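You operate a simulated robot arm through the tools that you are given. There is no shell and no other tool. Be economical: measure what you need, move in short steps, check, and stop when the job is done.

Carry out the task below with a simulated two-armed robot. There is one attempt and no reset: what you move stays moved.

TASK
Take the card sleeve on the front of the long white table and put it away on the top of the packing table. Put the chalk block on the fold job card. Fetch the hand roller from the front of the long white table and stand it on the top of the steel bench. Pick up the bottle with one hand, pass it to the other hand and put it on the shelf under the long white table. Put the grey cloth on the front of the long white table. Take the beaker and leave it on the shelf under the long white table. Take the blue cloth and put it on the lower shelf of the steel bench. Do these in any order. Set down upright: chalk block, hand roller, bottle, beaker.

It is judged by the outcome, as a careful person would: the job done as asked, and still so three seconds after it is handed in. It fails if anything else is knocked over, pushed out of place, dropped, spilled or broken. Flat cloth is picked up by pressing the open fingertips on it (5 to 10 N) and closing them slowly along it; thin cloth reads only 2 to 8 mm in the jaws.

THE ROBOT
Two 6-joint arms with two-finger parallel grippers on one trunk, on a base that drives. Base frame: it is fixed to the floor where the robot stands at the start and does not move with it; the origin is under the middle of the robot, x ahead of it, y to its left, z up; the surface under the hand at the start is at about z = 0.78. Readings come in m, rad, newtons and seconds.
The left shoulder is at the start at [0.08, 0.216, 1.58], the right one opposite. With the tool pointing down near the work surface each hand reaches from about 0.1 to 0.64 m from the robot's upright axis, wherever it stands, measured 20 degrees to its own side. Places, roughly: beaker (8x8x10 cm) [0.4, 1.1, 0.6]; blue cloth (9x7x3 cm) [0.3, 1.3, 0.9]; bottle [0.5, 0.25, 0.75]; card sleeve (3x22x11 cm) [0.5, -0.2, 0.8]; chalk block [0.75, -0.75, 0.75]; fold job card [0.5, -0.5, 0.75]; front of the long white table [0.5, -0.1, 0.8]; grey cloth (9x7x3 cm) [0.4, 1.1, 0.9]; hand roller (8x3x12 cm) [0.5, 0.3, 0.8]; lower shelf of the steel bench [0.6, 1.5, 0.2]; shelf under the long white table [0.7, -0.4, 0.3]; top of the packing table [-1.7, -1.1, 0.8]; top of the steel bench [0.4, 1.4, 0.9]. Payload 3.43 kg a hand.
The tool frame of a hand sits at the grasp point between the pads (the TCP): z along the fingers, y along the line on which they close. The tips reach 0.03 m beyond it. Largest opening 0.094 m; finger width 0.028, thickness 0.01; the body of the gripper, 0.05 by 0.096 m, starts 0.055 m behind the TCP.
Orientation is that of the tool frame in the base frame, as a unit quaternion [w, x, y, z]. With the fingers straight down and closing along the base's y, the tool's x points along the base's -x, its y along +y and its z along -z.

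THE INTERFACE
- The arms move only by the tool arm_command. It takes "left_plan", "right_plan" or both (then of equal length, played together; a hand with none holds still); each is text: rows parted by semicolons, each of 7 numbers parted by spaces: the shift along the tool's x, y, z in m, then the turn, a rotation vector about the tool's x, y, z in rad, then the finger opening in m, from 0 to 0.094. In form: x y z wx wy wz gripper; .... A call has 1 to 8 rows; each row is the pose to reach, as a shift and turn from the pose commanded when the call began, along the tool's axes at that moment. Each row takes 0.2 s and may step no farther than 0.05 m and 0.15 rad from the row before; otherwise, or with a gripper value out of range, the whole call is refused. Where a pose cannot be reached the arm comes as near as it can. A force on the tool above 40 N (or 10 N above the force at the start of the call, whichever is more), or a blocked arm, ends the call early, and 0.2 s more pass. The fingers move at their own pace (about 0.072 m/s each) and stop on an object; they squeeze with about 28 N. The grip force told is the motor's: it shows also when the fingers shut on nothing. Time passes only in rows, and 0.2 s behind the last, so rows that repeat a pose let the fingers close. The reply holds the time, the measured pose of the TCP, the force on the tool along the base axes, the opening and the grip force, in the units named above and with some noise, with the torque about the TCP (base axes, N m) and any sound that the robot's microphone picked up.
- Cameras (640 x 400 px; columns grow to the right, rows downward): "scene" is now at [0.0811, -0.0303, 1.7241]; the picture's right is [-0.32, -0.95, 0.00], its down [-0.84, 0.28, -0.47] and it looks along [0.44, -0.15, -0.89] (base axes); focal length 271 px, centre (320, 200). "left" rides on the left gripper at [0.076, -0.014, -0.102] in its tool frame; the picture's right is [0.18, 0.98, 0.00], its down [-0.75, 0.14, -0.64] and it looks along [-0.63, 0.12, 0.77] (tool axes); focal length 243 px, centre (320, 200). "right" rides on the right gripper at [0.076, 0.014, -0.102] in its tool frame; the picture's right is [-0.18, 0.98, 0.00], its down [-0.75, -0.14, -0.64] and it looks along [-0.63, -0.12, 0.77] (tool axes); focal length 243 px, centre (320, 200). There is no depth. A picture from a camera that has moved, and an enlarged one, comes with that camera's place and axes in the base frame and with its lens. The place of the scene camera against the robot may be out by one fixed shift of up to 0.018 m in any direction.
- capture(camera): a new picture of that camera. The clock stands still meanwhile.
- slide_trunk(by): slides the trunk up (or, below 0, down) by that many m; the arms and the scene camera ride with it, the base frame stays. It gives what a move gives, with no picture.
- base_move(legs): drives the robot by 1 to 6 legs, each [ahead, left, turn to the left] in m, m and rad, along the robot's own axes; the way and the turn of a leg run together, so that a leg with both is an arc; at most 1.5 m and 3.142 rad a leg. The arms and the cameras ride along, it lands a little off, and it stops where it bumps. It gives what a move gives.
- pan_tilt(pan, tilt): turns the head with the scene camera to pan (to the left, within 1.501 rad either way) and tilt (down, from -0.506 to 1.204), counted from straight ahead of the robot. It gives what a move gives.
- zoom(camera, box): a new picture of the part [left, top, right, bottom] of that camera's present view, enlarged. The clock stands still meanwhile.
- close_job(): hands the job in; it is judged then, once.

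Go step by step. Nothing tells you exact positions but the pictures and the camera data: compare them with the known pose of the tool, close in by small moves and look again before you grip or let go. The budget is 217 turns and 220 pictures, counting those below and the enlarged ones. Unless the task says otherwise, let go and move clear before handing in, and close with one line.

The tools are called after "Emit:" as a command line: name --argument value ..., lists and objects as JSON in quotes. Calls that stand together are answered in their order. arm_command: Moves the arms, as the interface text tells. Its arguments: {"type":"object","properties":{"left_plan":{"type":"string"},"right_plan":{"type":"string"}},"required":[]} The other tools are called the same way: slide_trunk (by) slides the trunk up or down; base_move (legs) drives the base; pan_tilt (pan, tilt) turns the head that bears the scene camera; capture (camera) takes a picture; zoom (camera, box) takes an enlarged picture of a part of a camera's view; close_job () hands the job in.

At the start:

```text
clock: 0.0
left_eef_pos: [0.5219, -0.0154, 1.0418]
left_orientation: [0.0, 0.0, 1.0, 0.0]
left_contact_force: [-0.4, -0.2, -0.6]
left_moment: [0.01, 0.0, 0.0]
left_width: 0.0939
left_grasp_force: 0.0
right_eef_pos: [0.3725, -0.3637, 1.0023]
right_orientation: [0.0, 0.001, 1.0, 0.0]
right_contact_force: [-0.6, 0.2, -0.8]
right_moment: [-0.02, 0.0, 0.02]
right_width: 0.0941
right_grasp_force: 0.0
trunk travel left (down, up): [-0.81, 0.03]
robot x, y, heading: [0.0006, 0.0008, 0.003]
head pan, tilt: [-0.326, 1.087]
```

scene: 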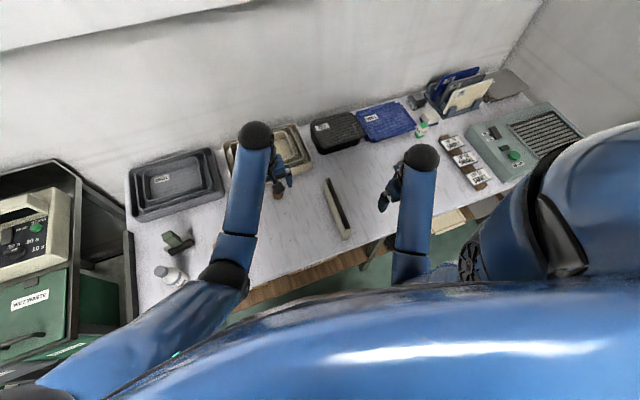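
right: 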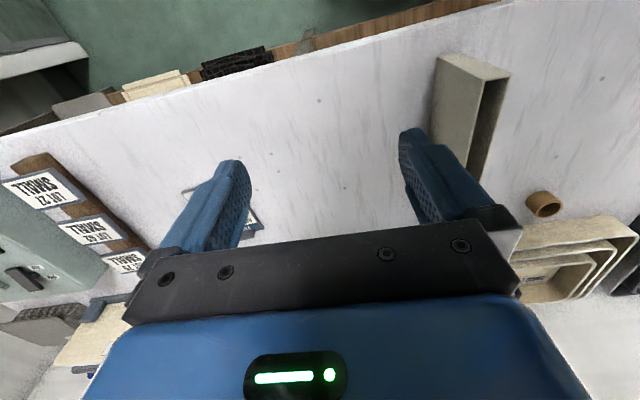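
left: 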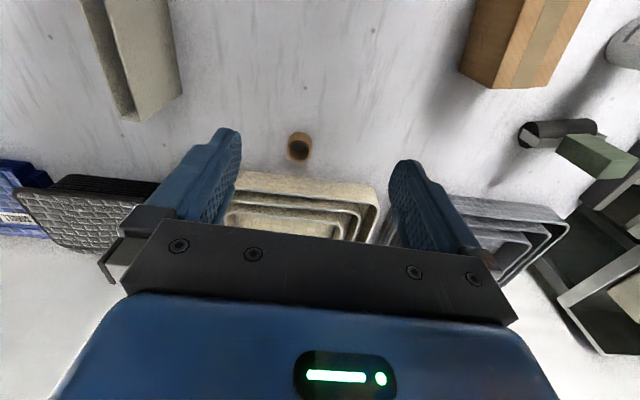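

I see the long white table ahead with the card sleeve, hand roller, bottle and cards. I'll survey around with the head first.

Emit:
zoom --camera "scene" --box '[380, 60, 560, 220]'

Emit:
zoom --camera "scene" --box '[120, 120, 360, 300]'

Emit:
pan_tilt --pan 1.2 --tilt 0.8

Emit:
capture --camera "scene"

```text
2.50 times, centred on (470, 140) of scene
camera zoom: at [0.0811, -0.0303, 1.7241], right [-0.32, -0.95, 0.0], down [-0.84, 0.28, -0.47], along [0.44, -0.15, -0.89], focal length 677 px, centre (-55, 350)
```

zoom: 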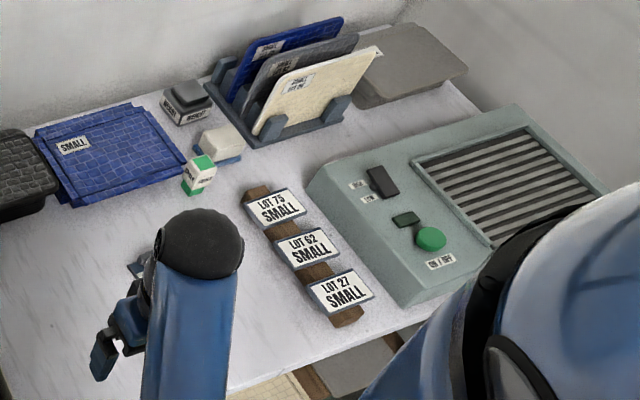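

```text
2.22 times, centred on (240, 210) of scene
camera zoom: at [0.0811, -0.0303, 1.7241], right [-0.32, -0.95, 0.0], down [-0.84, 0.28, -0.47], along [0.44, -0.15, -0.89], focal length 602 px, centre (498, 178)
```

zoom: 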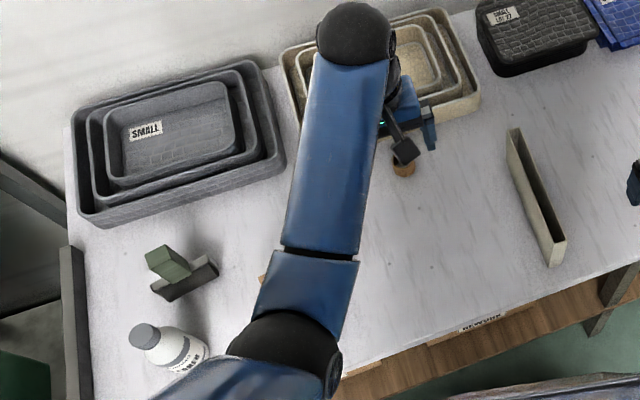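

```text
clock: 1.6
left_eef_pos: [0.5213, -0.016, 1.0424]
left_orientation: [0.0, 0.001, 1.0, 0.0]
left_contact_force: [1.6, -0.2, -0.1]
left_moment: [0.01, 0.0, 0.01]
left_width: 0.094
left_grasp_force: 0.0
right_eef_pos: [0.3727, -0.3653, 1.0026]
right_orientation: [0.0, 0.001, 1.0, 0.001]
right_contact_force: [-0.2, -0.3, -0.9]
right_moment: [0.02, 0.02, -0.01]
right_width: 0.094
right_grasp_force: 0.0
trunk travel left (down, up): [-0.81, 0.03]
robot x, y, heading: [0.0004, -0.0029, 0.004]
head pan, tilt: [1.201, 0.799]
```

```text
214 pictures are left
camera scene: at [0.0499, 0.0654, 1.745], right [0.93, -0.36, 0.0], down [-0.26, -0.67, -0.7], along [0.25, 0.65, -0.72], focal length 271 px, centre (320, 200)
```

scene: 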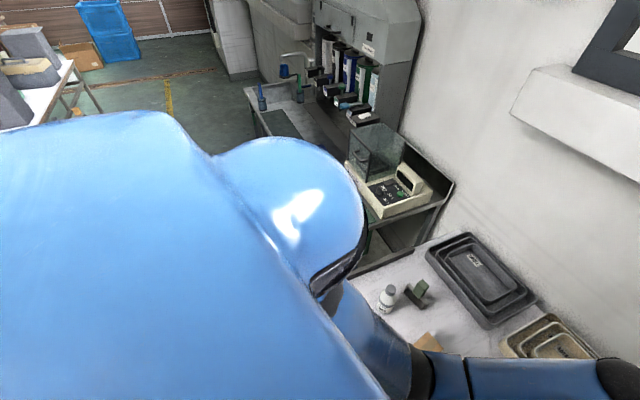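

The left shoulder blocks the view of the steel bench. I'll look right, then back off and look about.

Emit:
pan_tilt --pan -1.45 --tilt 0.5

Emit:
capture --camera "scene"

Emit:
base_move --legs '[[-0.5, 0, 0], [0, 0, 0.8]]'

Emit:
pan_tilt --pan 0.4 --tilt 0.5

Emit:
capture --camera "scene"

```text
clock: 4.0
left_eef_pos: [0.5212, -0.0146, 1.0415]
left_orientation: [0.0, -0.001, 1.0, 0.001]
left_contact_force: [0.0, -0.6, 0.9]
left_moment: [0.01, 0.04, 0.02]
left_width: 0.0943
left_grasp_force: 0.0
right_eef_pos: [0.3715, -0.3652, 1.0014]
right_orientation: [0.001, 0.001, 1.0, 0.001]
right_contact_force: [0.0, -0.8, -0.1]
right_moment: [0.04, -0.03, -0.04]
right_width: 0.094
right_grasp_force: 0.1
trunk travel left (down, up): [-0.81, 0.03]
robot x, y, heading: [-0.0009, 0.0039, 0.002]
head pan, tilt: [-1.45, 0.499]
```

```text
213 pictures are left
camera scene: at [0.0316, -0.1002, 1.771], right [-0.99, -0.12, 0.0], down [-0.06, 0.48, -0.88], along [0.11, -0.87, -0.48], focal length 271 px, centre (320, 200)
```

scene: 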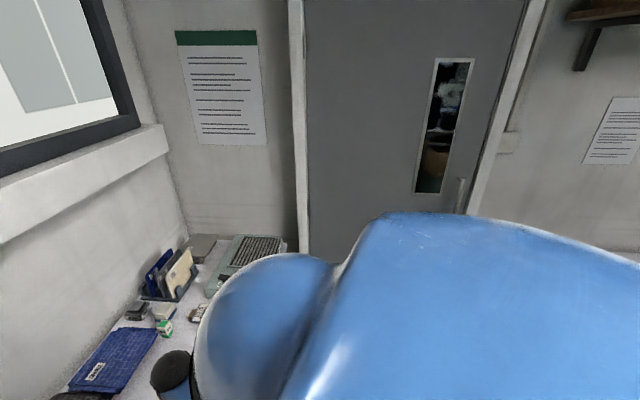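

```text
clock: 9.1
left_eef_pos: [-0.1403, 0.3641, 1.0421]
left_orientation: [0.0, -0.391, 0.92, 0.0]
left_contact_force: [-0.1, 0.3, 0.0]
left_moment: [0.0, 0.01, 0.0]
left_width: 0.094
left_grasp_force: 0.0
right_eef_pos: [0.0082, 0.0159, 1.0018]
right_orientation: [0.0, -0.391, 0.92, 0.0]
right_contact_force: [-0.6, -0.3, 0.6]
right_moment: [0.01, -0.01, 0.0]
right_width: 0.0941
right_grasp_force: 0.1
trunk travel left (down, up): [-0.81, 0.03]
robot x, y, heading: [-0.5116, 0.0019, 0.802]
head pan, tilt: [-1.45, 0.499]
```

```text
clock: 10.9
left_eef_pos: [-0.1414, 0.3646, 1.0432]
left_orientation: [0.0, -0.391, 0.92, 0.0]
left_contact_force: [0.0, -0.3, 0.0]
left_moment: [0.02, -0.02, 0.03]
left_width: 0.094
left_grasp_force: 0.0
right_eef_pos: [0.0081, 0.0153, 1.0021]
right_orientation: [0.0, -0.39, 0.921, 0.001]
right_contact_force: [1.0, 0.0, -0.1]
right_moment: [-0.01, 0.0, 0.0]
right_width: 0.094
right_grasp_force: 0.0
trunk travel left (down, up): [-0.81, 0.03]
robot x, y, heading: [-0.5133, 0.0027, 0.807]
head pan, tilt: [0.4, 0.499]
```

```text
212 pictures are left
camera scene: at [-0.4691, 0.0974, 1.771], right [0.93, -0.36, 0.0], down [-0.17, -0.45, -0.88], along [0.32, 0.82, -0.48], focal length 271 px, centre (320, 200)
```

scene: 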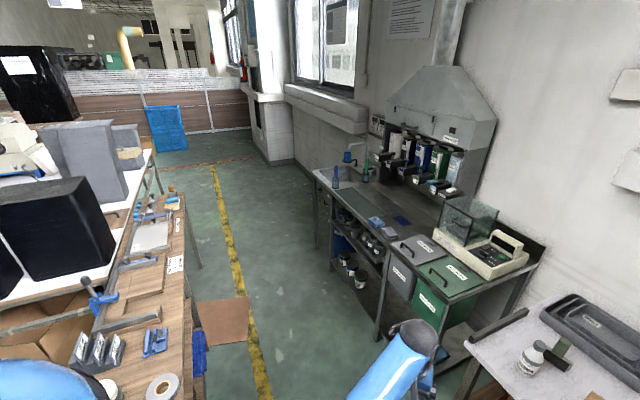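

The steel bench stands to the left, with cloths on top and bins below. I'll zoom in.

Emit:
zoom --camera "scene" --box '[300, 130, 480, 320]'

Emit:
zoom --camera "scene" --box '[400, 180, 640, 400]'

Emit:
pan_tilt --pan -0.7 --tilt 0.7

Emit:
capture --camera "scene"

```text
2.11 times, centred on (390, 225) of scene
camera zoom: at [-0.4691, 0.0974, 1.771], right [0.93, -0.36, 0.0], down [-0.17, -0.45, -0.88], along [0.32, 0.82, -0.48], focal length 570 px, centre (173, 147)
```

zoom: 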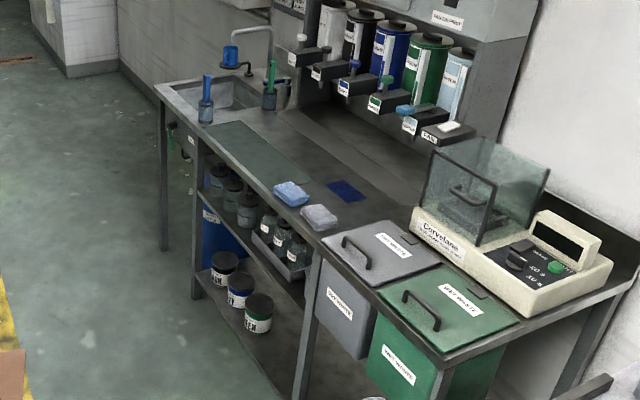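

```text
1.82 times, centred on (520, 290) of scene
camera zoom: at [-0.4691, 0.0974, 1.771], right [0.93, -0.36, 0.0], down [-0.17, -0.45, -0.88], along [0.32, 0.82, -0.48], focal length 492 px, centre (-44, 36)
```

zoom: 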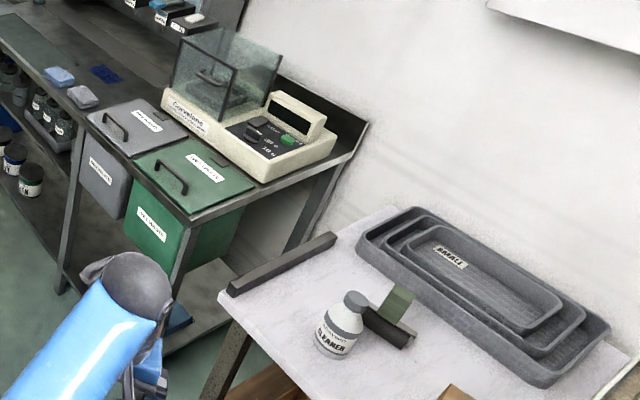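

```text
clock: 12.3
left_eef_pos: [-0.1403, 0.3653, 1.0414]
left_orientation: [0.0, -0.391, 0.92, 0.0]
left_contact_force: [0.6, 0.0, 0.1]
left_moment: [-0.02, 0.03, -0.01]
left_width: 0.094
left_grasp_force: 0.2
right_eef_pos: [0.0084, 0.0155, 1.0017]
right_orientation: [-0.001, -0.39, 0.921, 0.001]
right_contact_force: [0.5, -0.1, -1.1]
right_moment: [0.0, -0.02, 0.01]
right_width: 0.094
right_grasp_force: 0.0
trunk travel left (down, up): [-0.81, 0.03]
robot x, y, heading: [-0.5109, -0.0002, 0.803]
head pan, tilt: [-0.7, 0.7]
```

```text
209 pictures are left
camera scene: at [-0.4173, 0.0214, 1.7533], right [0.11, -0.99, 0.0], down [-0.64, -0.07, -0.76], along [0.76, 0.08, -0.64], focal length 271 px, centre (320, 200)
```

scene: 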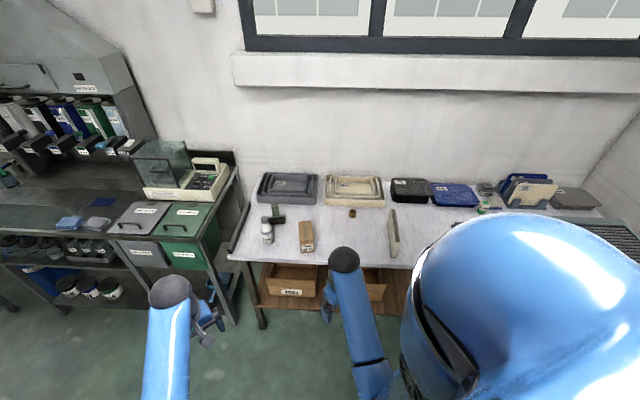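

Everything lies along one wall: steel bench at y≈0.7–2, white table from y≈0.5 down. I'll drive in front of the steel bench and look closely.

Emit:
base_move --legs '[[0, 0, -0.803], [0.15, 0, 0], [0, 1.15, 0]]'

Emit:
pan_tilt --pan 0.0 --tilt 0.9

Emit:
capture --camera "scene"

```text
clock: 21.2
left_eef_pos: [0.191, 1.1125, 1.0424]
left_orientation: [0.0, 0.025, 1.0, 0.001]
left_contact_force: [0.5, 0.6, -0.3]
left_moment: [-0.02, -0.02, 0.01]
left_width: 0.094
left_grasp_force: 0.1
right_eef_pos: [0.0234, 0.7697, 1.0022]
right_orientation: [0.001, 0.025, 1.0, 0.002]
right_contact_force: [-0.3, 0.1, -0.9]
right_moment: [0.02, -0.02, 0.0]
right_width: 0.0941
right_grasp_force: 0.1
trunk travel left (down, up): [-0.81, 0.03]
robot x, y, heading: [-0.3311, 1.1558, -0.048]
head pan, tilt: [-0.7, 0.7]
```

```text
clock: 22.3
left_eef_pos: [0.19, 1.1112, 1.0429]
left_orientation: [0.0, 0.024, 1.0, 0.0]
left_contact_force: [-0.6, -0.1, 0.2]
left_moment: [0.02, 0.0, 0.0]
left_width: 0.094
left_grasp_force: 0.1
right_eef_pos: [0.0239, 0.7698, 1.0022]
right_orientation: [0.0, 0.025, 1.0, -0.001]
right_contact_force: [0.0, -0.5, 0.3]
right_moment: [-0.01, -0.01, -0.01]
right_width: 0.0941
right_grasp_force: 0.1
trunk travel left (down, up): [-0.81, 0.03]
robot x, y, heading: [-0.3301, 1.1527, -0.05]
head pan, tilt: [0.0, 0.901]
```

```text
208 pictures are left
camera scene: at [-0.2343, 1.1383, 1.7371], right [-0.05, -1.0, 0.0], down [-0.78, 0.04, -0.62], along [0.62, -0.03, -0.78], focal length 271 px, centre (320, 200)
```

scene: 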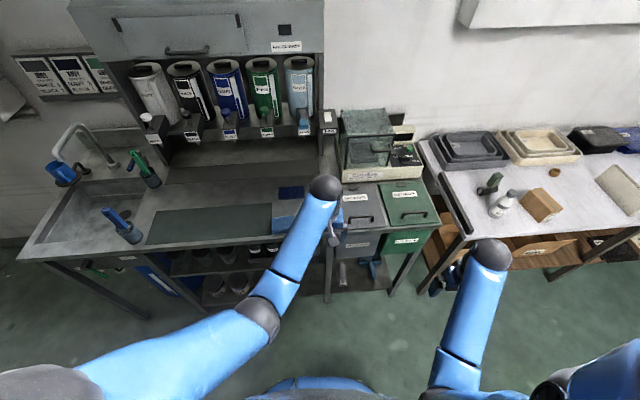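

I'll check cloths with the left wrist camera and zoom the scene.

Emit:
capture --camera "left"

Emit:
zoom --camera "scene" --box '[140, 170, 440, 320]'

```text
207 pictures are left
camera left: at [0.1141, 1.1009, 1.1456], right [-0.14, 0.99, 0.0], down [0.76, 0.1, 0.64], along [0.64, 0.09, -0.77], focal length 243 px, centre (320, 200)
```

left: 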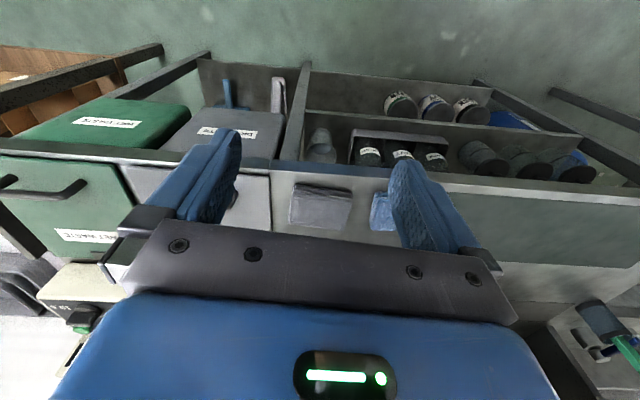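

```text
2.13 times, centred on (290, 245) of scene
camera zoom: at [-0.2343, 1.1383, 1.7371], right [-0.05, -1.0, 0.0], down [-0.78, 0.04, -0.62], along [0.62, -0.03, -0.78], focal length 578 px, centre (384, 104)
```

zoom: 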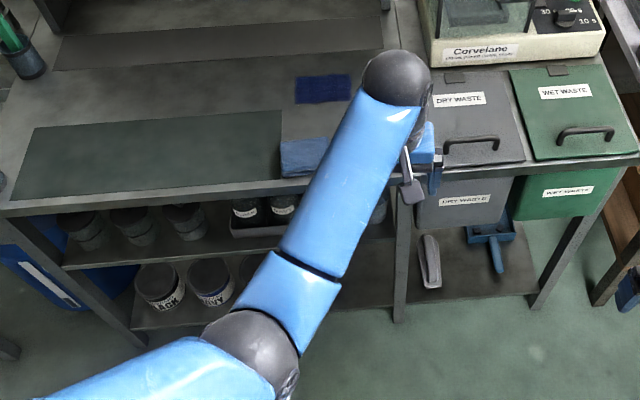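

The glass beaker stands on the bench's middle shelf near (0.39, 1.14), and the grey and blue cloths lie on top near (0.35, 1.14) and (0.35, 1.23). I'll drive closer, squared to the bench.

Emit:
base_move --legs '[[0, 0, 0.05], [0.2, 0.0, 0]]'

Emit:
capture --camera "left"

```text
clock: 24.3
left_eef_pos: [0.3858, 1.1382, 1.0434]
left_orientation: [0.001, 0.0, 1.0, 0.0]
left_contact_force: [-0.2, 0.0, 1.3]
left_moment: [-0.02, 0.0, 0.01]
left_width: 0.0939
left_grasp_force: 0.0
right_eef_pos: [0.2343, 0.7893, 1.0035]
right_orientation: [0.002, 0.0, 1.0, 0.0]
right_contact_force: [0.0, -0.2, 0.8]
right_moment: [-0.01, -0.05, 0.03]
right_width: 0.094
right_grasp_force: 0.1
trunk travel left (down, up): [-0.81, 0.03]
robot x, y, heading: [-0.133, 1.1525, 0.0]
head pan, tilt: [0.0, 0.901]
```

```text
205 pictures are left
camera left: at [0.3086, 1.1233, 1.1474], right [-0.18, 0.98, 0.0], down [0.75, 0.14, 0.64], along [0.63, 0.12, -0.76], focal length 243 px, centre (320, 200)
```

left: 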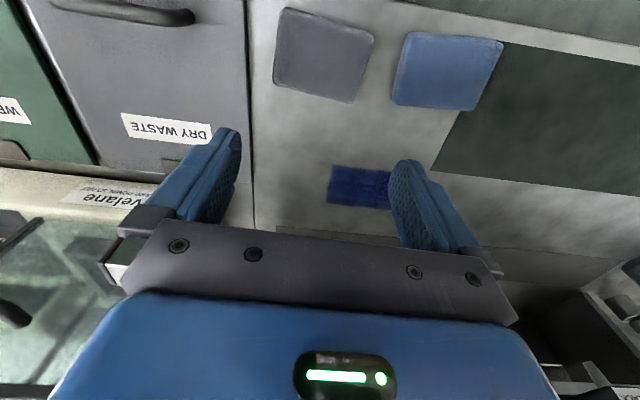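

Blue cloth centre is about (0.34, 1.26), grey (0.348, 1.134). I'll move the left hand above the blue cloth.

Emit:
arm_command --left_plan "0.015 0.04 0 0 0 0 0.09; 0.03 0.08 0 0 0 0 0.08; 0.045 0.121 0 0 0 0 0.07; 0.045 0.121 0.045 0 0 0 0.065; 0.045 0.121 0.08 0 0 0 0.065"

Emit:
capture --camera "left"

```text
clock: 25.5
left_eef_pos: [0.3428, 1.2597, 0.9629]
left_orientation: [0.001, -0.001, 1.0, 0.0]
left_contact_force: [0.5, 0.9, -0.6]
left_moment: [-0.01, 0.03, -0.01]
left_width: 0.0646
left_grasp_force: 0.2
left hand out of reach, approached as far as the arm can: row 2, 3
right_eef_pos: [0.2383, 0.7902, 1.0026]
right_orientation: [0.0, 0.001, 1.0, 0.0]
right_contact_force: [-0.7, 0.0, -0.1]
right_moment: [-0.01, 0.01, 0.0]
right_width: 0.0942
right_grasp_force: 0.1
trunk travel left (down, up): [-0.81, 0.03]
robot x, y, heading: [-0.1344, 1.156, 0.0]
head pan, tilt: [0.0, 0.901]
```

```text
204 pictures are left
camera left: at [0.2667, 1.2442, 1.0667], right [-0.18, 0.98, 0.0], down [0.75, 0.14, 0.64], along [0.63, 0.12, -0.77], focal length 243 px, centre (320, 200)
```

left: 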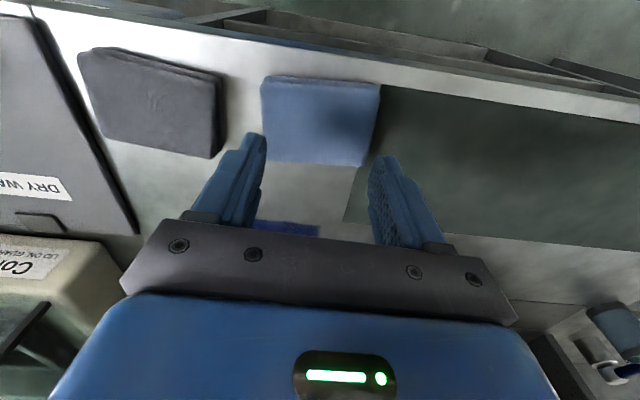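

The cloth is nearly centred between the fingers; I'll shift −1 cm in y and descend in small steps.

Emit:
arm_command --left_plan "0 -0.012 0.01 0 0 0 0.065; 0 -0.012 0.02 0 0 0 0.065; 0 -0.012 0.03 0 0 0 0.065; 0 -0.012 0.035 0 0 0 0.065"

```text
clock: 26.5
left_eef_pos: [0.3429, 1.2477, 0.9262]
left_orientation: [0.0, 0.0, 1.0, -0.001]
left_contact_force: [-0.1, 0.6, 0.7]
left_moment: [0.0, -0.01, 0.02]
left_width: 0.0651
left_grasp_force: 0.1
right_eef_pos: [0.2406, 0.7889, 1.0019]
right_orientation: [0.0, 0.001, 1.0, 0.0]
right_contact_force: [0.0, -0.9, 0.3]
right_moment: [0.0, -0.02, -0.05]
right_width: 0.094
right_grasp_force: 0.1
trunk travel left (down, up): [-0.81, 0.03]
robot x, y, heading: [-0.1357, 1.1519, -0.0]
head pan, tilt: [0.0, 0.901]
```

No contact yet with tips at z≈0.896; keep lowering.

Emit:
arm_command --left_plan "0 0 0.005 0 0 0 0.065; 0 0 0.01 0 0 0 0.065; 0 0 0.015 0 0 0 0.065"

Emit:
capture --camera "left"

```text
clock: 27.3
left_eef_pos: [0.3426, 1.2467, 0.9157]
left_orientation: [0.004, -0.001, 1.0, 0.0]
left_contact_force: [0.9, 3.8, 19.3]
left_moment: [0.34, 0.07, 0.02]
left_width: 0.0648
left_grasp_force: 0.1
right_eef_pos: [0.2368, 0.7889, 1.0027]
right_orientation: [0.002, 0.0, 1.0, 0.0]
right_contact_force: [-0.9, 0.6, 0.3]
right_moment: [0.02, 0.01, -0.05]
right_width: 0.0938
right_grasp_force: 0.1
trunk travel left (down, up): [-0.81, 0.03]
robot x, y, heading: [-0.1375, 1.1553, -0.0]
head pan, tilt: [0.0, 0.901]
```

```text
203 pictures are left
camera left: at [0.2665, 1.2318, 1.0185], right [-0.18, 0.98, 0.0], down [0.75, 0.14, 0.65], along [0.64, 0.12, -0.76], focal length 243 px, centre (320, 200)
```

left: 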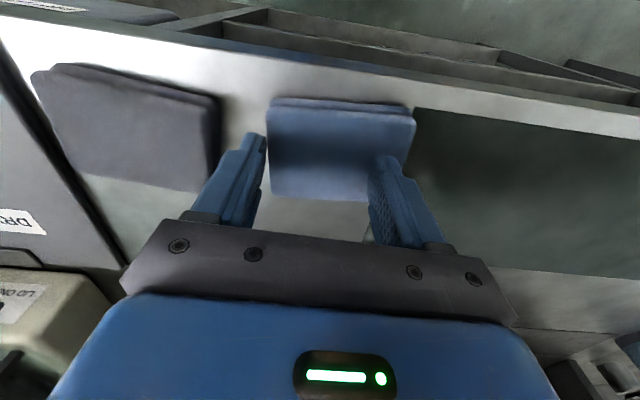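

The left finger missed the cloth's edge; the cloth centre is ~1.3 cm further in +y. I'll lift, shift and press again lightly.

Emit:
arm_command --left_plan "0 0 -0.02 0 0 0 0.065; 0 0.013 -0.02 0 0 0 0.065; 0 0.013 -0.01 0 0 0 0.065; 0 0.013 -0.006 0 0 0 0.065; 0 0.013 -0.006 0 0 0 0.065"

```text
clock: 28.5
left_eef_pos: [0.3438, 1.2609, 0.9158]
left_orientation: [0.0, 0.0, 1.0, 0.001]
left_contact_force: [-1.0, 0.3, -0.5]
left_moment: [-0.03, 0.0, 0.0]
left_width: 0.065
left_grasp_force: 0.1
right_eef_pos: [0.2395, 0.7894, 1.0017]
right_orientation: [0.0, 0.001, 1.0, 0.001]
right_contact_force: [-0.3, 0.1, 0.0]
right_moment: [0.01, -0.02, 0.01]
right_width: 0.0939
right_grasp_force: 0.0
trunk travel left (down, up): [-0.81, 0.03]
robot x, y, heading: [-0.1304, 1.1542, 0.004]
head pan, tilt: [0.0, 0.901]
```

Emit:
arm_command --left_plan "0 0 0.004 0 0 0 0.065; 0 0 0.006 0 0 0 0.065"

```text
clock: 29.1
left_eef_pos: [0.3437, 1.2596, 0.9156]
left_orientation: [0.004, 0.0, 1.0, 0.0]
left_contact_force: [-1.5, 4.3, 29.7]
left_moment: [0.27, 0.23, -0.02]
left_width: 0.0651
left_grasp_force: 0.2
right_eef_pos: [0.2365, 0.7892, 1.0031]
right_orientation: [0.0, 0.0, 1.0, 0.001]
right_contact_force: [-0.4, -0.6, 0.7]
right_moment: [0.0, -0.01, -0.02]
right_width: 0.0937
right_grasp_force: 0.1
trunk travel left (down, up): [-0.81, 0.03]
robot x, y, heading: [-0.1343, 1.1548, 0.003]
head pan, tilt: [0.0, 0.901]
```

Contact is stiff; I'll back off to about 7 N and close slowly.

Emit:
arm_command --left_plan "0 0 -0.0042 0 0 0 0.065; 0 0 -0.0042 0 0 0 0.055; 0 0 -0.0042 0 0 0 0.045; 0 0 -0.0042 0 0 0 0.035; 0 0 -0.0042 0 0 0 0.025; 0 0 -0.0042 0 0 0 0.015; 0 0 -0.0042 0 0 0 0.005; 0 0 -0.0042 0 0 0 0.0"

Emit:
capture --camera "left"

```text
clock: 30.9
left_eef_pos: [0.3417, 1.2587, 0.9165]
left_orientation: [0.001, 0.0, 1.0, 0.0]
left_contact_force: [-1.5, -1.5, 6.2]
left_moment: [-0.05, 0.03, 0.02]
left_width: 0.0
left_grasp_force: 28.1
right_eef_pos: [0.2382, 0.7889, 1.0028]
right_orientation: [0.0, 0.001, 1.0, 0.0]
right_contact_force: [1.0, 0.0, 0.4]
right_moment: [0.03, 0.04, 0.01]
right_width: 0.0941
right_grasp_force: 0.0
trunk travel left (down, up): [-0.81, 0.03]
robot x, y, heading: [-0.1327, 1.1503, 0.0]
head pan, tilt: [0.0, 0.901]
```

```text
202 pictures are left
camera left: at [0.2667, 1.2448, 1.0194], right [-0.18, 0.98, 0.0], down [0.75, 0.14, 0.64], along [0.63, 0.12, -0.77], focal length 243 px, centre (320, 200)
```

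left: 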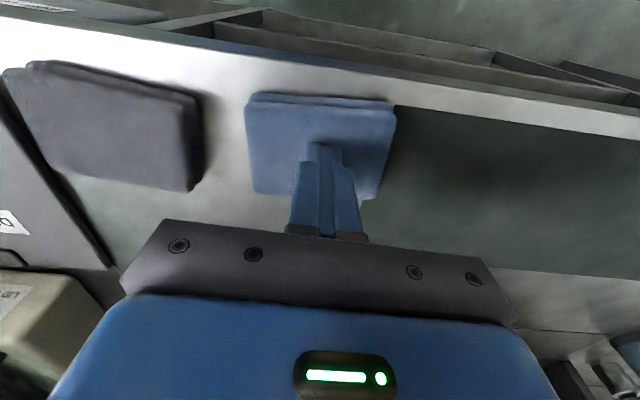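

The cloth acts as a firm folded pad, so pinching on top slips. I'll turn the hand 90° and grip it across its 7 cm width instead.

Emit:
arm_command --left_plan "0 0 -0.04 0 0 0 0.03; 0 0 -0.06 0 0 0.15 0.06; 0 0 -0.06 0 0 0.3 0.09; 0 0 -0.06 0 0 0.45 0.094; 0 0 -0.06 0 0 0.6 0.094; 0 0 -0.06 0 0 0.75 0.094; 0 0 -0.06 0 0 0.9 0.094; 0 0 -0.06 0 0 1.05 0.094"

Emit:
arm_command --left_plan "0 0 0 0 0 0.15 0.094; 0 0 0 0 0 0.3 0.094; 0 0 0 0 0 0.45 0.094; 0 0 0 0 0 0.52 0.094; 0 0 0 0 0 0.52 0.094"

Emit:
capture --camera "left"

```text
clock: 32.7
left_eef_pos: [0.3428, 1.2605, 0.9765]
left_orientation: [0.0, 0.502, 0.865, 0.0]
left_contact_force: [-0.1, 0.4, 0.0]
left_moment: [0.03, 0.0, -0.02]
left_width: 0.094
left_grasp_force: 0.0
right_eef_pos: [0.2378, 0.7878, 1.0016]
right_orientation: [-0.001, 0.001, 1.0, 0.0]
right_contact_force: [-0.4, -0.2, -0.3]
right_moment: [-0.01, -0.02, 0.01]
right_width: 0.0942
right_grasp_force: 0.0
trunk travel left (down, up): [-0.81, 0.03]
robot x, y, heading: [-0.1312, 1.1543, 0.004]
head pan, tilt: [0.0, 0.901]
```

```text
clock: 33.9
left_eef_pos: [0.3434, 1.2596, 0.9761]
left_orientation: [0.0, 0.707, 0.707, 0.0]
left_contact_force: [-0.8, 0.0, 0.1]
left_moment: [-0.03, -0.04, -0.03]
left_width: 0.0942
left_grasp_force: 0.1
right_eef_pos: [0.2394, 0.7885, 1.0026]
right_orientation: [0.0, 0.001, 1.0, 0.0]
right_contact_force: [0.0, -1.0, 0.2]
right_moment: [-0.02, -0.02, -0.01]
right_width: 0.0942
right_grasp_force: 0.2
trunk travel left (down, up): [-0.81, 0.03]
robot x, y, heading: [-0.1372, 1.1558, 0.003]
head pan, tilt: [0.0, 0.901]
```

```text
201 pictures are left
camera left: at [0.3297, 1.3358, 1.0801], right [0.98, 0.18, 0.0], down [0.14, -0.75, 0.64], along [0.12, -0.63, -0.77], focal length 243 px, centre (320, 200)
```

left: 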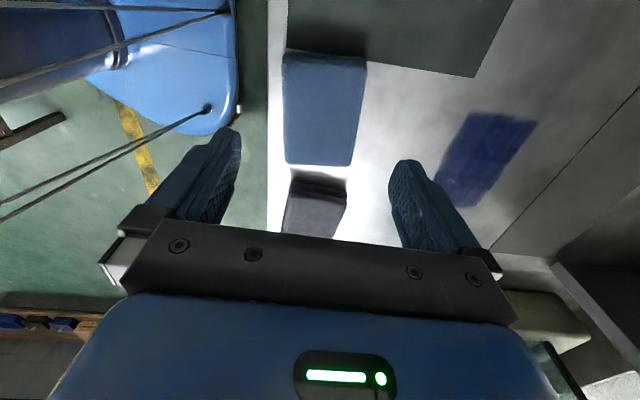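

Aligned across the narrow side. Descending to straddle the pad, then closing.

Emit:
arm_command --left_plan "0.004 0 0.04 0 0 0 0.094; 0.008 0 0.07 0 0 0 0.094; 0.008 0 0.08 0 0 0 0.094; 0.008 0 0.085 0 0 0 0.094; 0.008 0 0.085 0 0 0 0.094"

Emit:
capture --camera "left"

```text
clock: 35.1
left_eef_pos: [0.3411, 1.2689, 0.8908]
left_orientation: [0.001, 0.707, 0.708, 0.0]
left_contact_force: [-0.2, 0.1, 0.1]
left_moment: [0.0, -0.02, 0.0]
left_width: 0.094
left_grasp_force: 0.1
right_eef_pos: [0.2381, 0.7887, 1.0018]
right_orientation: [0.0, 0.0, 1.0, 0.0]
right_contact_force: [0.3, -1.0, 0.0]
right_moment: [-0.01, -0.03, 0.0]
right_width: 0.0938
right_grasp_force: 0.0
trunk travel left (down, up): [-0.81, 0.03]
robot x, y, heading: [-0.1352, 1.1522, 0.001]
head pan, tilt: [0.0, 0.901]
```

```text
200 pictures are left
camera left: at [0.3288, 1.3441, 0.9953], right [0.98, 0.19, 0.0], down [0.14, -0.75, 0.64], along [0.12, -0.63, -0.77], focal length 243 px, centre (320, 200)
```

left: 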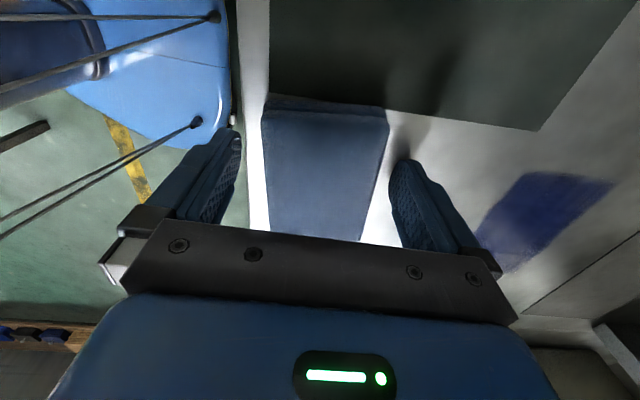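

Straddling cleanly. Closing and lifting.

Emit:
arm_command --left_plan "0 0 0 0 0 0 0.07; 0 0 0 0 0 0 0.05; 0 0 0 0 0 0 0.03; 0 0 0 0 0 0 0.01; 0 0 -0.03 0 0 0 0.01; 0 0 -0.06 0 0 0 0.01; 0 0 -0.09 0 0 0 0.01"

Emit:
capture --camera "left"

```text
clock: 36.7
left_eef_pos: [0.3421, 1.2699, 0.9814]
left_orientation: [0.0, 0.706, 0.708, 0.0]
left_contact_force: [0.9, -0.4, 0.1]
left_moment: [0.0, 0.0, -0.02]
left_width: 0.068
left_grasp_force: 27.9
right_eef_pos: [0.2383, 0.7901, 1.0001]
right_orientation: [0.001, 0.001, 1.0, 0.0]
right_contact_force: [0.5, 0.0, 0.0]
right_moment: [-0.02, 0.01, 0.0]
right_width: 0.0938
right_grasp_force: 0.1
trunk travel left (down, up): [-0.81, 0.03]
robot x, y, heading: [-0.1324, 1.1532, 0.001]
head pan, tilt: [0.0, 0.901]
```

```text
199 pictures are left
camera left: at [0.3291, 1.3451, 1.0848], right [0.98, 0.19, 0.0], down [0.14, -0.75, 0.64], along [0.12, -0.63, -0.77], focal length 243 px, centre (320, 200)
```

left: 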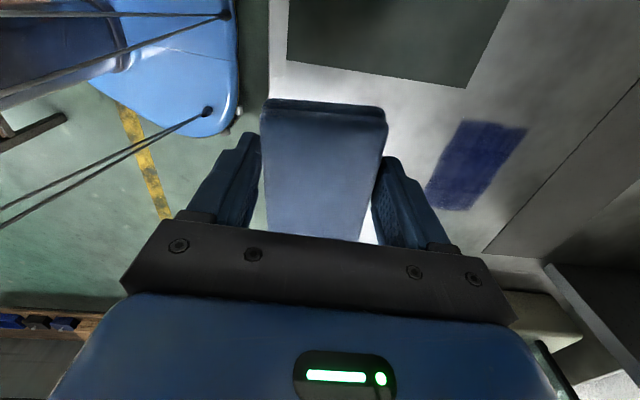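

Blue cloth is held firmly (68 mm). I'll retract it in front of the bench and turn the hand back.

Emit:
arm_command --left_plan "0 -0.04 0 0 0 -0.15 0.01; -0.01 -0.08 0 0 0 -0.3 0.01; -0.02 -0.12 0 0 0 -0.45 0.01; -0.03 -0.16 0 0 0 -0.6 0.01; -0.04 -0.18 0 0 0 -0.75 0.01; -0.05 -0.18 0 0 0 -0.9 0.01; -0.05 -0.18 0 0 0 -1.05 0.01; -0.05 -0.18 0 0 0 -1.2 0.01"

Emit:
arm_command --left_plan "0 0 0 0 0 -0.15 0.01; 0 0 0 0 0 -0.3 0.01; 0 0 0 0 0 -0.37 0.01"

Emit:
slide_trunk --by -0.3

Emit:
capture --camera "scene"

```text
clock: 38.5
left_eef_pos: [0.1625, 1.2184, 0.9811]
left_orientation: [0.0, 0.183, 0.983, 0.0]
left_contact_force: [0.0, 0.9, 0.4]
left_moment: [0.01, 0.0, 0.03]
left_width: 0.0677
left_grasp_force: 28.2
right_eef_pos: [0.2376, 0.7897, 1.0018]
right_orientation: [0.0, 0.0, 1.0, 0.0]
right_contact_force: [0.3, -0.2, 0.6]
right_moment: [-0.02, 0.01, -0.01]
right_width: 0.0941
right_grasp_force: 0.1
trunk travel left (down, up): [-0.81, 0.03]
robot x, y, heading: [-0.1332, 1.1512, 0.002]
head pan, tilt: [0.0, 0.901]
```

```text
clock: 39.3
left_eef_pos: [0.1638, 1.2177, 0.9812]
left_orientation: [-0.001, -0.002, 1.0, 0.0]
left_contact_force: [-0.8, 0.7, -0.8]
left_moment: [-0.01, -0.04, 0.01]
left_width: 0.0672
left_grasp_force: 27.6
right_eef_pos: [0.2382, 0.789, 1.0016]
right_orientation: [0.0, 0.001, 1.0, 0.0]
right_contact_force: [-0.6, -0.3, -0.5]
right_moment: [0.01, 0.02, -0.02]
right_width: 0.094
right_grasp_force: 0.0
trunk travel left (down, up): [-0.81, 0.03]
robot x, y, heading: [-0.1371, 1.1496, 0.003]
head pan, tilt: [0.0, 0.901]
```

```text
clock: 42.3
left_eef_pos: [0.1626, 1.2188, 0.68]
left_orientation: [0.0, 0.0, 1.0, 0.0]
left_contact_force: [0.6, 0.9, -0.4]
left_moment: [-0.04, -0.02, 0.01]
left_width: 0.0666
left_grasp_force: 28.4
right_eef_pos: [0.2391, 0.7892, 0.7018]
right_orientation: [0.0, 0.0, 1.0, 0.0]
right_contact_force: [0.0, -0.3, 0.3]
right_moment: [0.0, -0.05, -0.02]
right_width: 0.094
right_grasp_force: 0.0
trunk travel left (down, up): [-0.51, 0.33]
robot x, y, heading: [-0.1339, 1.153, 0.002]
head pan, tilt: [0.0, 0.901]
```

```text
198 pictures are left
camera scene: at [-0.0378, 1.1437, 1.4372], right [0.0, -1.0, 0.0], down [-0.78, 0.0, -0.62], along [0.62, 0.0, -0.78], focal length 271 px, centre (320, 200)
```

scene: 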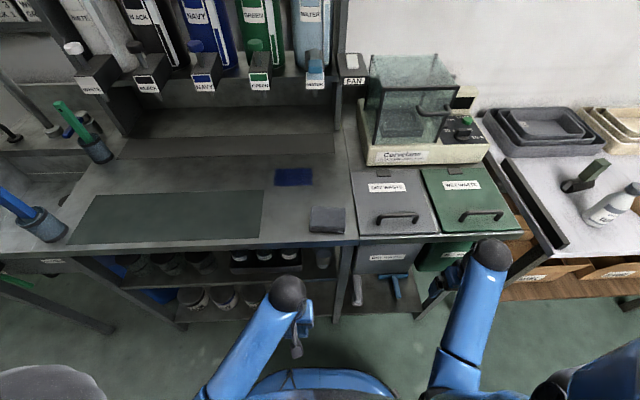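

Clear so far. Lower further and look at the shelves with the head more level.

Emit:
slide_trunk --by -0.3

Emit:
pan_tilt --pan 0.1 --tilt 0.85

Emit:
capture --camera "scene"

Emit:
capture --camera "left"

```text
clock: 45.3
left_eef_pos: [0.1642, 1.2183, 0.3814]
left_orientation: [-0.001, 0.0, 1.0, -0.001]
left_contact_force: [0.3, 0.3, -0.8]
left_moment: [-0.02, 0.0, 0.0]
left_width: 0.066
left_grasp_force: 27.7
right_eef_pos: [0.2379, 0.7896, 0.4012]
right_orientation: [0.0, 0.001, 1.0, 0.0]
right_contact_force: [0.0, 0.4, 0.3]
right_moment: [0.0, -0.02, 0.01]
right_width: 0.094
right_grasp_force: 0.0
trunk travel left (down, up): [-0.21, 0.63]
robot x, y, heading: [-0.136, 1.1516, -0.002]
head pan, tilt: [0.0, 0.901]
```

```text
clock: 46.0
left_eef_pos: [0.1634, 1.2188, 0.3821]
left_orientation: [0.0, 0.0, 1.0, 0.0]
left_contact_force: [-0.4, 0.2, 0.2]
left_moment: [0.02, 0.04, 0.02]
left_width: 0.0657
left_grasp_force: 28.8
right_eef_pos: [0.2388, 0.7895, 0.4008]
right_orientation: [0.0, 0.001, 1.0, 0.0]
right_contact_force: [-1.1, -1.1, -0.6]
right_moment: [0.0, -0.01, 0.02]
right_width: 0.094
right_grasp_force: 0.1
trunk travel left (down, up): [-0.21, 0.63]
robot x, y, heading: [-0.1347, 1.155, -0.001]
head pan, tilt: [0.099, 0.85]
```

```text
197 pictures are left
camera scene: at [-0.0355, 1.1514, 1.141], right [0.1, -0.99, 0.0], down [-0.75, -0.07, -0.66], along [0.66, 0.07, -0.75], focal length 271 px, centre (320, 200)
```

scene: 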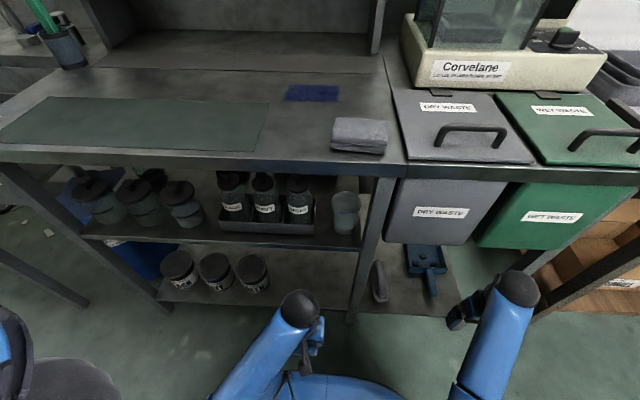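

```text
196 pictures are left
camera left: at [0.0884, 1.2035, 0.4845], right [-0.18, 0.98, 0.0], down [0.75, 0.14, 0.64], along [0.63, 0.12, -0.77], focal length 243 px, centre (320, 200)
```

left: 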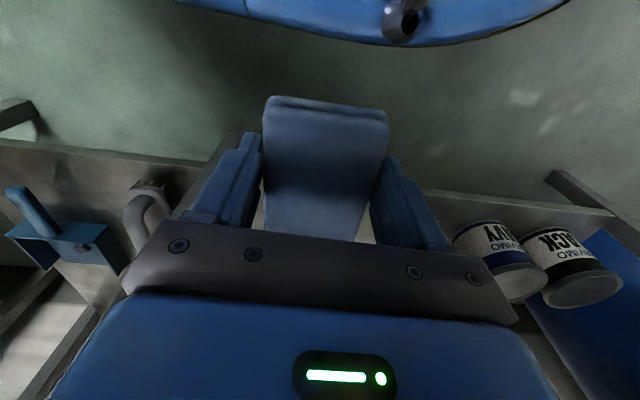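

Shelves located: lower shelf at z≈0.19 with front edge x≈0.28, free between y 1.1 and 1.37. I'll tilt the hand and move the cloth in over the lower shelf.

Emit:
arm_command --left_plan "0 0 0.03 0 -0.15 0 0.01; 0 0 0.06 0 -0.3 0 0.01; -0.04 0 0.08 0 -0.35 0 0.01; -0.085 0 0.09 0 -0.35 0 0.01; -0.13 0 0.10 0 -0.35 0 0.01; -0.165 0 0.105 0 -0.35 0 0.01; -0.2 0 0.11 0 -0.35 0 0.01"

Emit:
capture --camera "left"

Emit:
capture --camera "scene"

```text
clock: 47.6
left_eef_pos: [0.3628, 1.218, 0.2715]
left_orientation: [0.174, 0.0, 0.985, 0.0]
left_contact_force: [0.0, 0.2, 0.1]
left_moment: [0.01, 0.0, 0.0]
left_width: 0.0649
left_grasp_force: 28.4
right_eef_pos: [0.2398, 0.7897, 0.401]
right_orientation: [0.001, 0.0, 1.0, 0.0]
right_contact_force: [-0.3, -0.1, -0.4]
right_moment: [0.02, 0.01, -0.02]
right_width: 0.094
right_grasp_force: 0.0
trunk travel left (down, up): [-0.21, 0.63]
robot x, y, heading: [-0.1348, 1.1564, 0.001]
head pan, tilt: [0.099, 0.85]
```

```text
195 pictures are left
camera left: at [0.2588, 1.2029, 0.3422], right [-0.17, 0.98, -0.06], down [0.49, 0.14, 0.86], along [0.86, 0.12, -0.5], focal length 243 px, centre (320, 200)
```

left: 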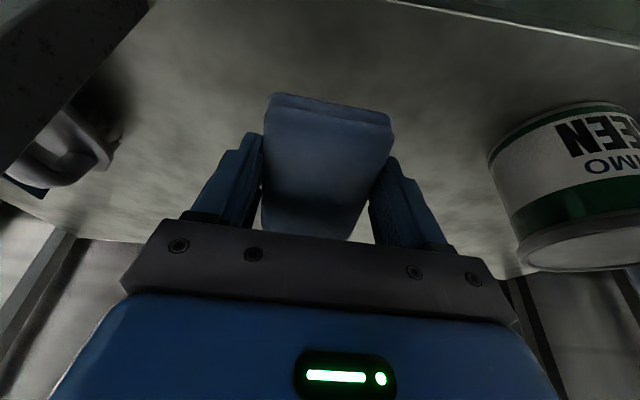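

```text
194 pictures are left
camera scene: at [-0.035, 1.1513, 1.1409], right [0.1, -0.99, 0.0], down [-0.75, -0.07, -0.66], along [0.66, 0.07, -0.75], focal length 271 px, centre (320, 200)
```

scene: 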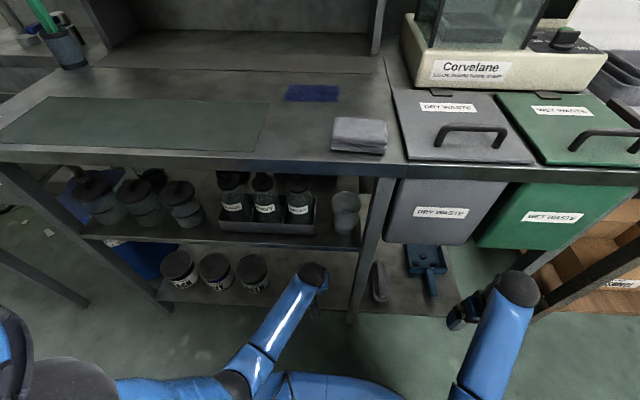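

Clear of jars and posts. Lowering until contact.

Emit:
arm_command --left_plan "0.0034 0 0.0094 0 0 0 0.01; 0.0069 0 0.0188 0 0 0 0.01; 0.0086 0 0.0235 0 0 0 0.01; 0.0103 0 0.0282 0 0 0 0.01"

```text
clock: 48.6
left_eef_pos: [0.365, 1.2178, 0.2421]
left_orientation: [0.174, -0.001, 0.985, 0.0]
left_contact_force: [-0.3, 0.7, -0.5]
left_moment: [0.01, 0.02, -0.02]
left_width: 0.0648
left_grasp_force: 28.3
right_eef_pos: [0.2388, 0.7891, 0.4017]
right_orientation: [0.0, 0.002, 1.0, 0.0]
right_contact_force: [-0.5, -0.1, -0.1]
right_moment: [0.02, -0.03, 0.01]
right_width: 0.0942
right_grasp_force: 0.1
trunk travel left (down, up): [-0.21, 0.63]
robot x, y, heading: [-0.1359, 1.1532, -0.002]
head pan, tilt: [0.099, 0.85]
```

Emit:
arm_command --left_plan "0.0017 0 0.0047 0 0 0 0.01; 0.0034 0 0.0094 0 0 0 0.01; 0.0052 0 0.0141 0 0 0 0.01; 0.0069 0 0.0188 0 0 0 0.01"

Emit:
capture --camera "left"

```text
clock: 49.6
left_eef_pos: [0.3633, 1.2188, 0.221]
left_orientation: [0.174, 0.001, 0.985, 0.0]
left_contact_force: [-0.1, -0.8, -0.5]
left_moment: [0.03, 0.01, -0.02]
left_width: 0.065
left_grasp_force: 28.0
right_eef_pos: [0.2383, 0.7892, 0.4025]
right_orientation: [-0.001, 0.001, 1.0, 0.0]
right_contact_force: [-0.3, 0.3, -0.3]
right_moment: [-0.02, -0.04, -0.01]
right_width: 0.0942
right_grasp_force: 0.0
trunk travel left (down, up): [-0.21, 0.63]
robot x, y, heading: [-0.1323, 1.1502, 0.0]
head pan, tilt: [0.099, 0.85]
```

```text
193 pictures are left
camera left: at [0.2581, 1.2036, 0.292], right [-0.17, 0.98, -0.06], down [0.49, 0.14, 0.86], along [0.86, 0.12, -0.5], focal length 243 px, centre (320, 200)
```

left: 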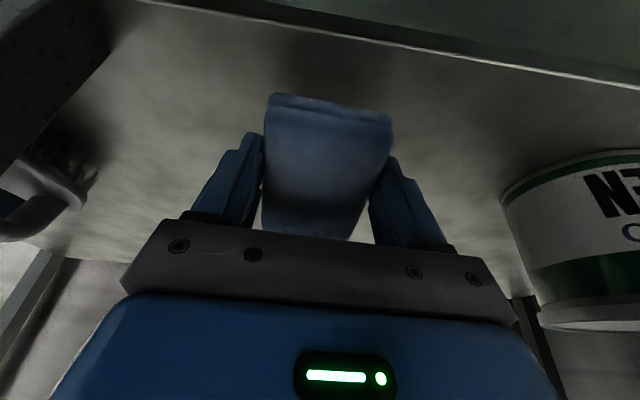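

No contact yet. I'll move 3 cm deeper and continue lowering.

Emit:
arm_command --left_plan "-0.0282 0 0.0103 0 0 0 0.01; -0.0265 0 0.015 0 0 0 0.01; -0.0248 0 0.0197 0 0 0 0.01; -0.023 0 0.0244 0 0 0 0.01; -0.0213 0 0.0291 0 0 0 0.01"

```text
clock: 50.8
left_eef_pos: [0.3938, 1.219, 0.2017]
left_orientation: [0.175, 0.001, 0.985, 0.0]
left_contact_force: [0.2, -0.1, -0.1]
left_moment: [0.04, 0.01, 0.02]
left_width: 0.0651
left_grasp_force: 28.5
right_eef_pos: [0.2401, 0.7902, 0.4015]
right_orientation: [0.001, 0.001, 1.0, 0.0]
right_contact_force: [0.0, 0.3, 0.6]
right_moment: [-0.01, 0.04, -0.02]
right_width: 0.094
right_grasp_force: 0.0
trunk travel left (down, up): [-0.21, 0.63]
robot x, y, heading: [-0.1302, 1.152, -0.003]
head pan, tilt: [0.099, 0.85]
```

Emit:
arm_command --left_plan "0.0017 0 0.0047 0 0 0 0.01; 0.0034 0 0.0094 0 0 0 0.01; 0.0052 0 0.0141 0 0 0 0.01; 0.0069 0 0.0188 0 0 0 0.01"

Emit:
capture --camera "left"

```text
clock: 51.3
left_eef_pos: [0.3963, 1.217, 0.1988]
left_orientation: [0.177, -0.001, 0.984, 0.001]
left_contact_force: [-12.4, 2.9, 27.5]
left_moment: [0.13, 1.25, -0.05]
left_width: 0.0651
left_grasp_force: 27.7
right_eef_pos: [0.2378, 0.7892, 0.4029]
right_orientation: [0.001, -0.001, 1.0, 0.0]
right_contact_force: [-0.5, -0.2, 1.0]
right_moment: [0.0, -0.02, 0.01]
right_width: 0.0941
right_grasp_force: 0.0
trunk travel left (down, up): [-0.21, 0.63]
robot x, y, heading: [-0.1325, 1.1581, 0.005]
head pan, tilt: [0.099, 0.85]
stopped in row 2 (left hand): the force on the tool passed its limit at 44 N (the readings are from after the stop); the commanded pose is now the measured one
```

```text
192 pictures are left
camera left: at [0.2897, 1.2031, 0.2686], right [-0.17, 0.98, -0.07], down [0.48, 0.14, 0.86], along [0.86, 0.12, -0.5], focal length 243 px, centre (320, 200)
```

left: 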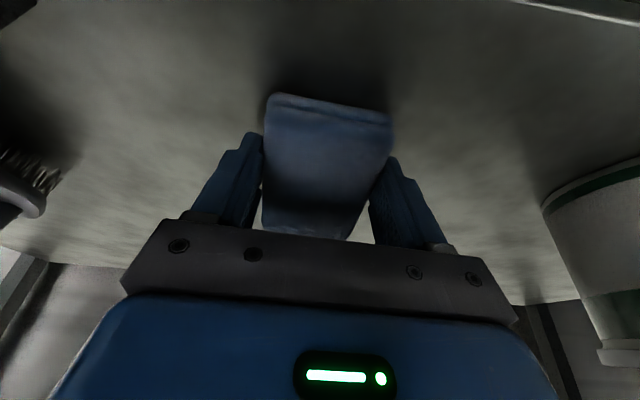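

Contact with the shelf. Releasing and withdrawing along the fingers.

Emit:
arm_command --left_plan "0 0 -0.003 0 0 0 0.03; 0 0 -0.003 0 0 0 0.06; 0 0 -0.003 0 0 0 0.094; 0 0 -0.003 0 0 0 0.094; 0 0 -0.02 0 0 0 0.094; 0 0 -0.05 0 0 0 0.094; 0 0 -0.09 0 0 0 0.094"

Emit:
capture --camera "left"

```text
clock: 52.9
left_eef_pos: [0.3652, 1.2197, 0.2801]
left_orientation: [0.176, -0.001, 0.984, -0.001]
left_contact_force: [-0.1, 0.0, -0.6]
left_moment: [-0.03, 0.02, -0.02]
left_width: 0.094
left_grasp_force: 0.1
right_eef_pos: [0.2386, 0.7899, 0.4012]
right_orientation: [0.0, -0.001, 1.0, 0.0]
right_contact_force: [-0.5, 0.8, 0.1]
right_moment: [-0.03, 0.0, -0.01]
right_width: 0.0941
right_grasp_force: 0.0
trunk travel left (down, up): [-0.21, 0.63]
robot x, y, heading: [-0.1354, 1.1555, 0.006]
head pan, tilt: [0.099, 0.85]
```

```text
191 pictures are left
camera left: at [0.2591, 1.2051, 0.3514], right [-0.17, 0.98, -0.06], down [0.48, 0.14, 0.86], along [0.86, 0.12, -0.5], focal length 243 px, centre (320, 200)
```

left: 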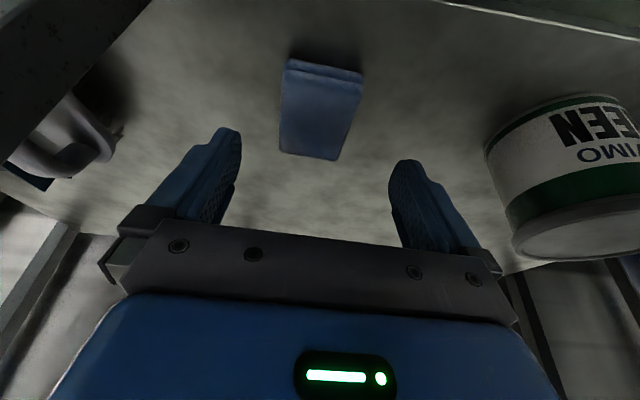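

Blue cloth rests flat on the lower shelf. Now I'll withdraw the left hand, tilt it to 45° and raise the trunk to look at the beaker on the middle shelf.

Emit:
arm_command --left_plan "0.045 -0.01 -0.016 0 0 0 0.094; 0.09 -0.02 -0.033 0 0 0 0.094; 0.135 -0.04 -0.05 0 -0.12 0 0.094; 0.183 -0.05 -0.067 0 -0.25 0 0.094; 0.183 -0.08 -0.067 0 -0.35 0 0.094; 0.183 -0.08 -0.067 0 -0.43 0 0.094"

Emit:
slide_trunk --by 0.38

Emit:
capture --camera "left"

Emit:
capture --camera "scene"

```text
refused: row 3 steps farther than a row can; nothing moved
```

```text
clock: 54.9
left_eef_pos: [0.3119, 1.2402, 0.4192]
left_orientation: [0.104, 0.006, 0.994, 0.028]
left_contact_force: [0.3, 0.1, 0.4]
left_moment: [0.03, 0.02, 0.01]
left_width: 0.0941
left_grasp_force: 0.0
right_eef_pos: [0.2366, 0.7907, 0.5968]
right_orientation: [0.0, 0.0, 1.0, 0.0]
right_contact_force: [-1.0, -0.1, -0.2]
right_moment: [0.0, 0.03, -0.01]
right_width: 0.0938
right_grasp_force: 0.0
trunk travel left (down, up): [-0.401, 0.439]
robot x, y, heading: [-0.1366, 1.1537, 0.007]
head pan, tilt: [0.099, 0.85]
stopped: the force on the tool passed its limit at 66 N (the readings are from after the stop); the commanded pose is now the measured one
```

```text
190 pictures are left
camera left: at [0.2169, 1.2209, 0.5043], right [-0.18, 0.98, 0.02], down [0.6, 0.09, 0.79], along [0.78, 0.15, -0.61], focal length 243 px, centre (320, 200)
```

left: 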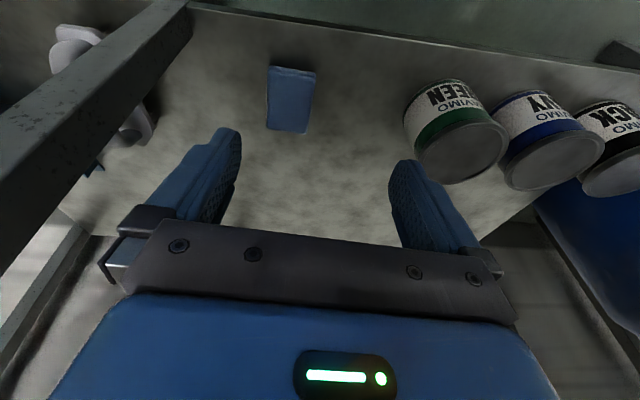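

```text
189 pictures are left
camera scene: at [-0.0384, 1.1523, 1.3358], right [0.1, -0.99, 0.0], down [-0.75, -0.08, -0.66], along [0.66, 0.07, -0.75], focal length 271 px, centre (320, 200)
```

scene: 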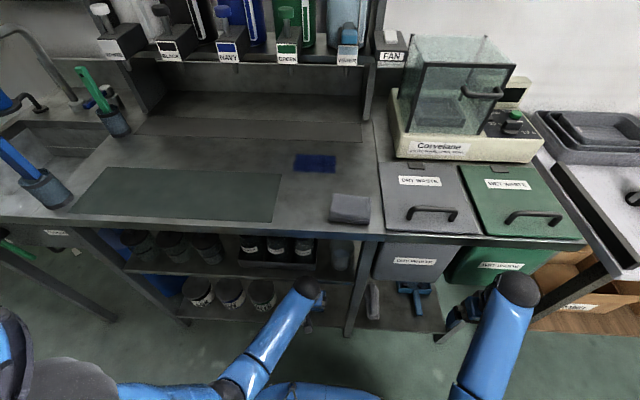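

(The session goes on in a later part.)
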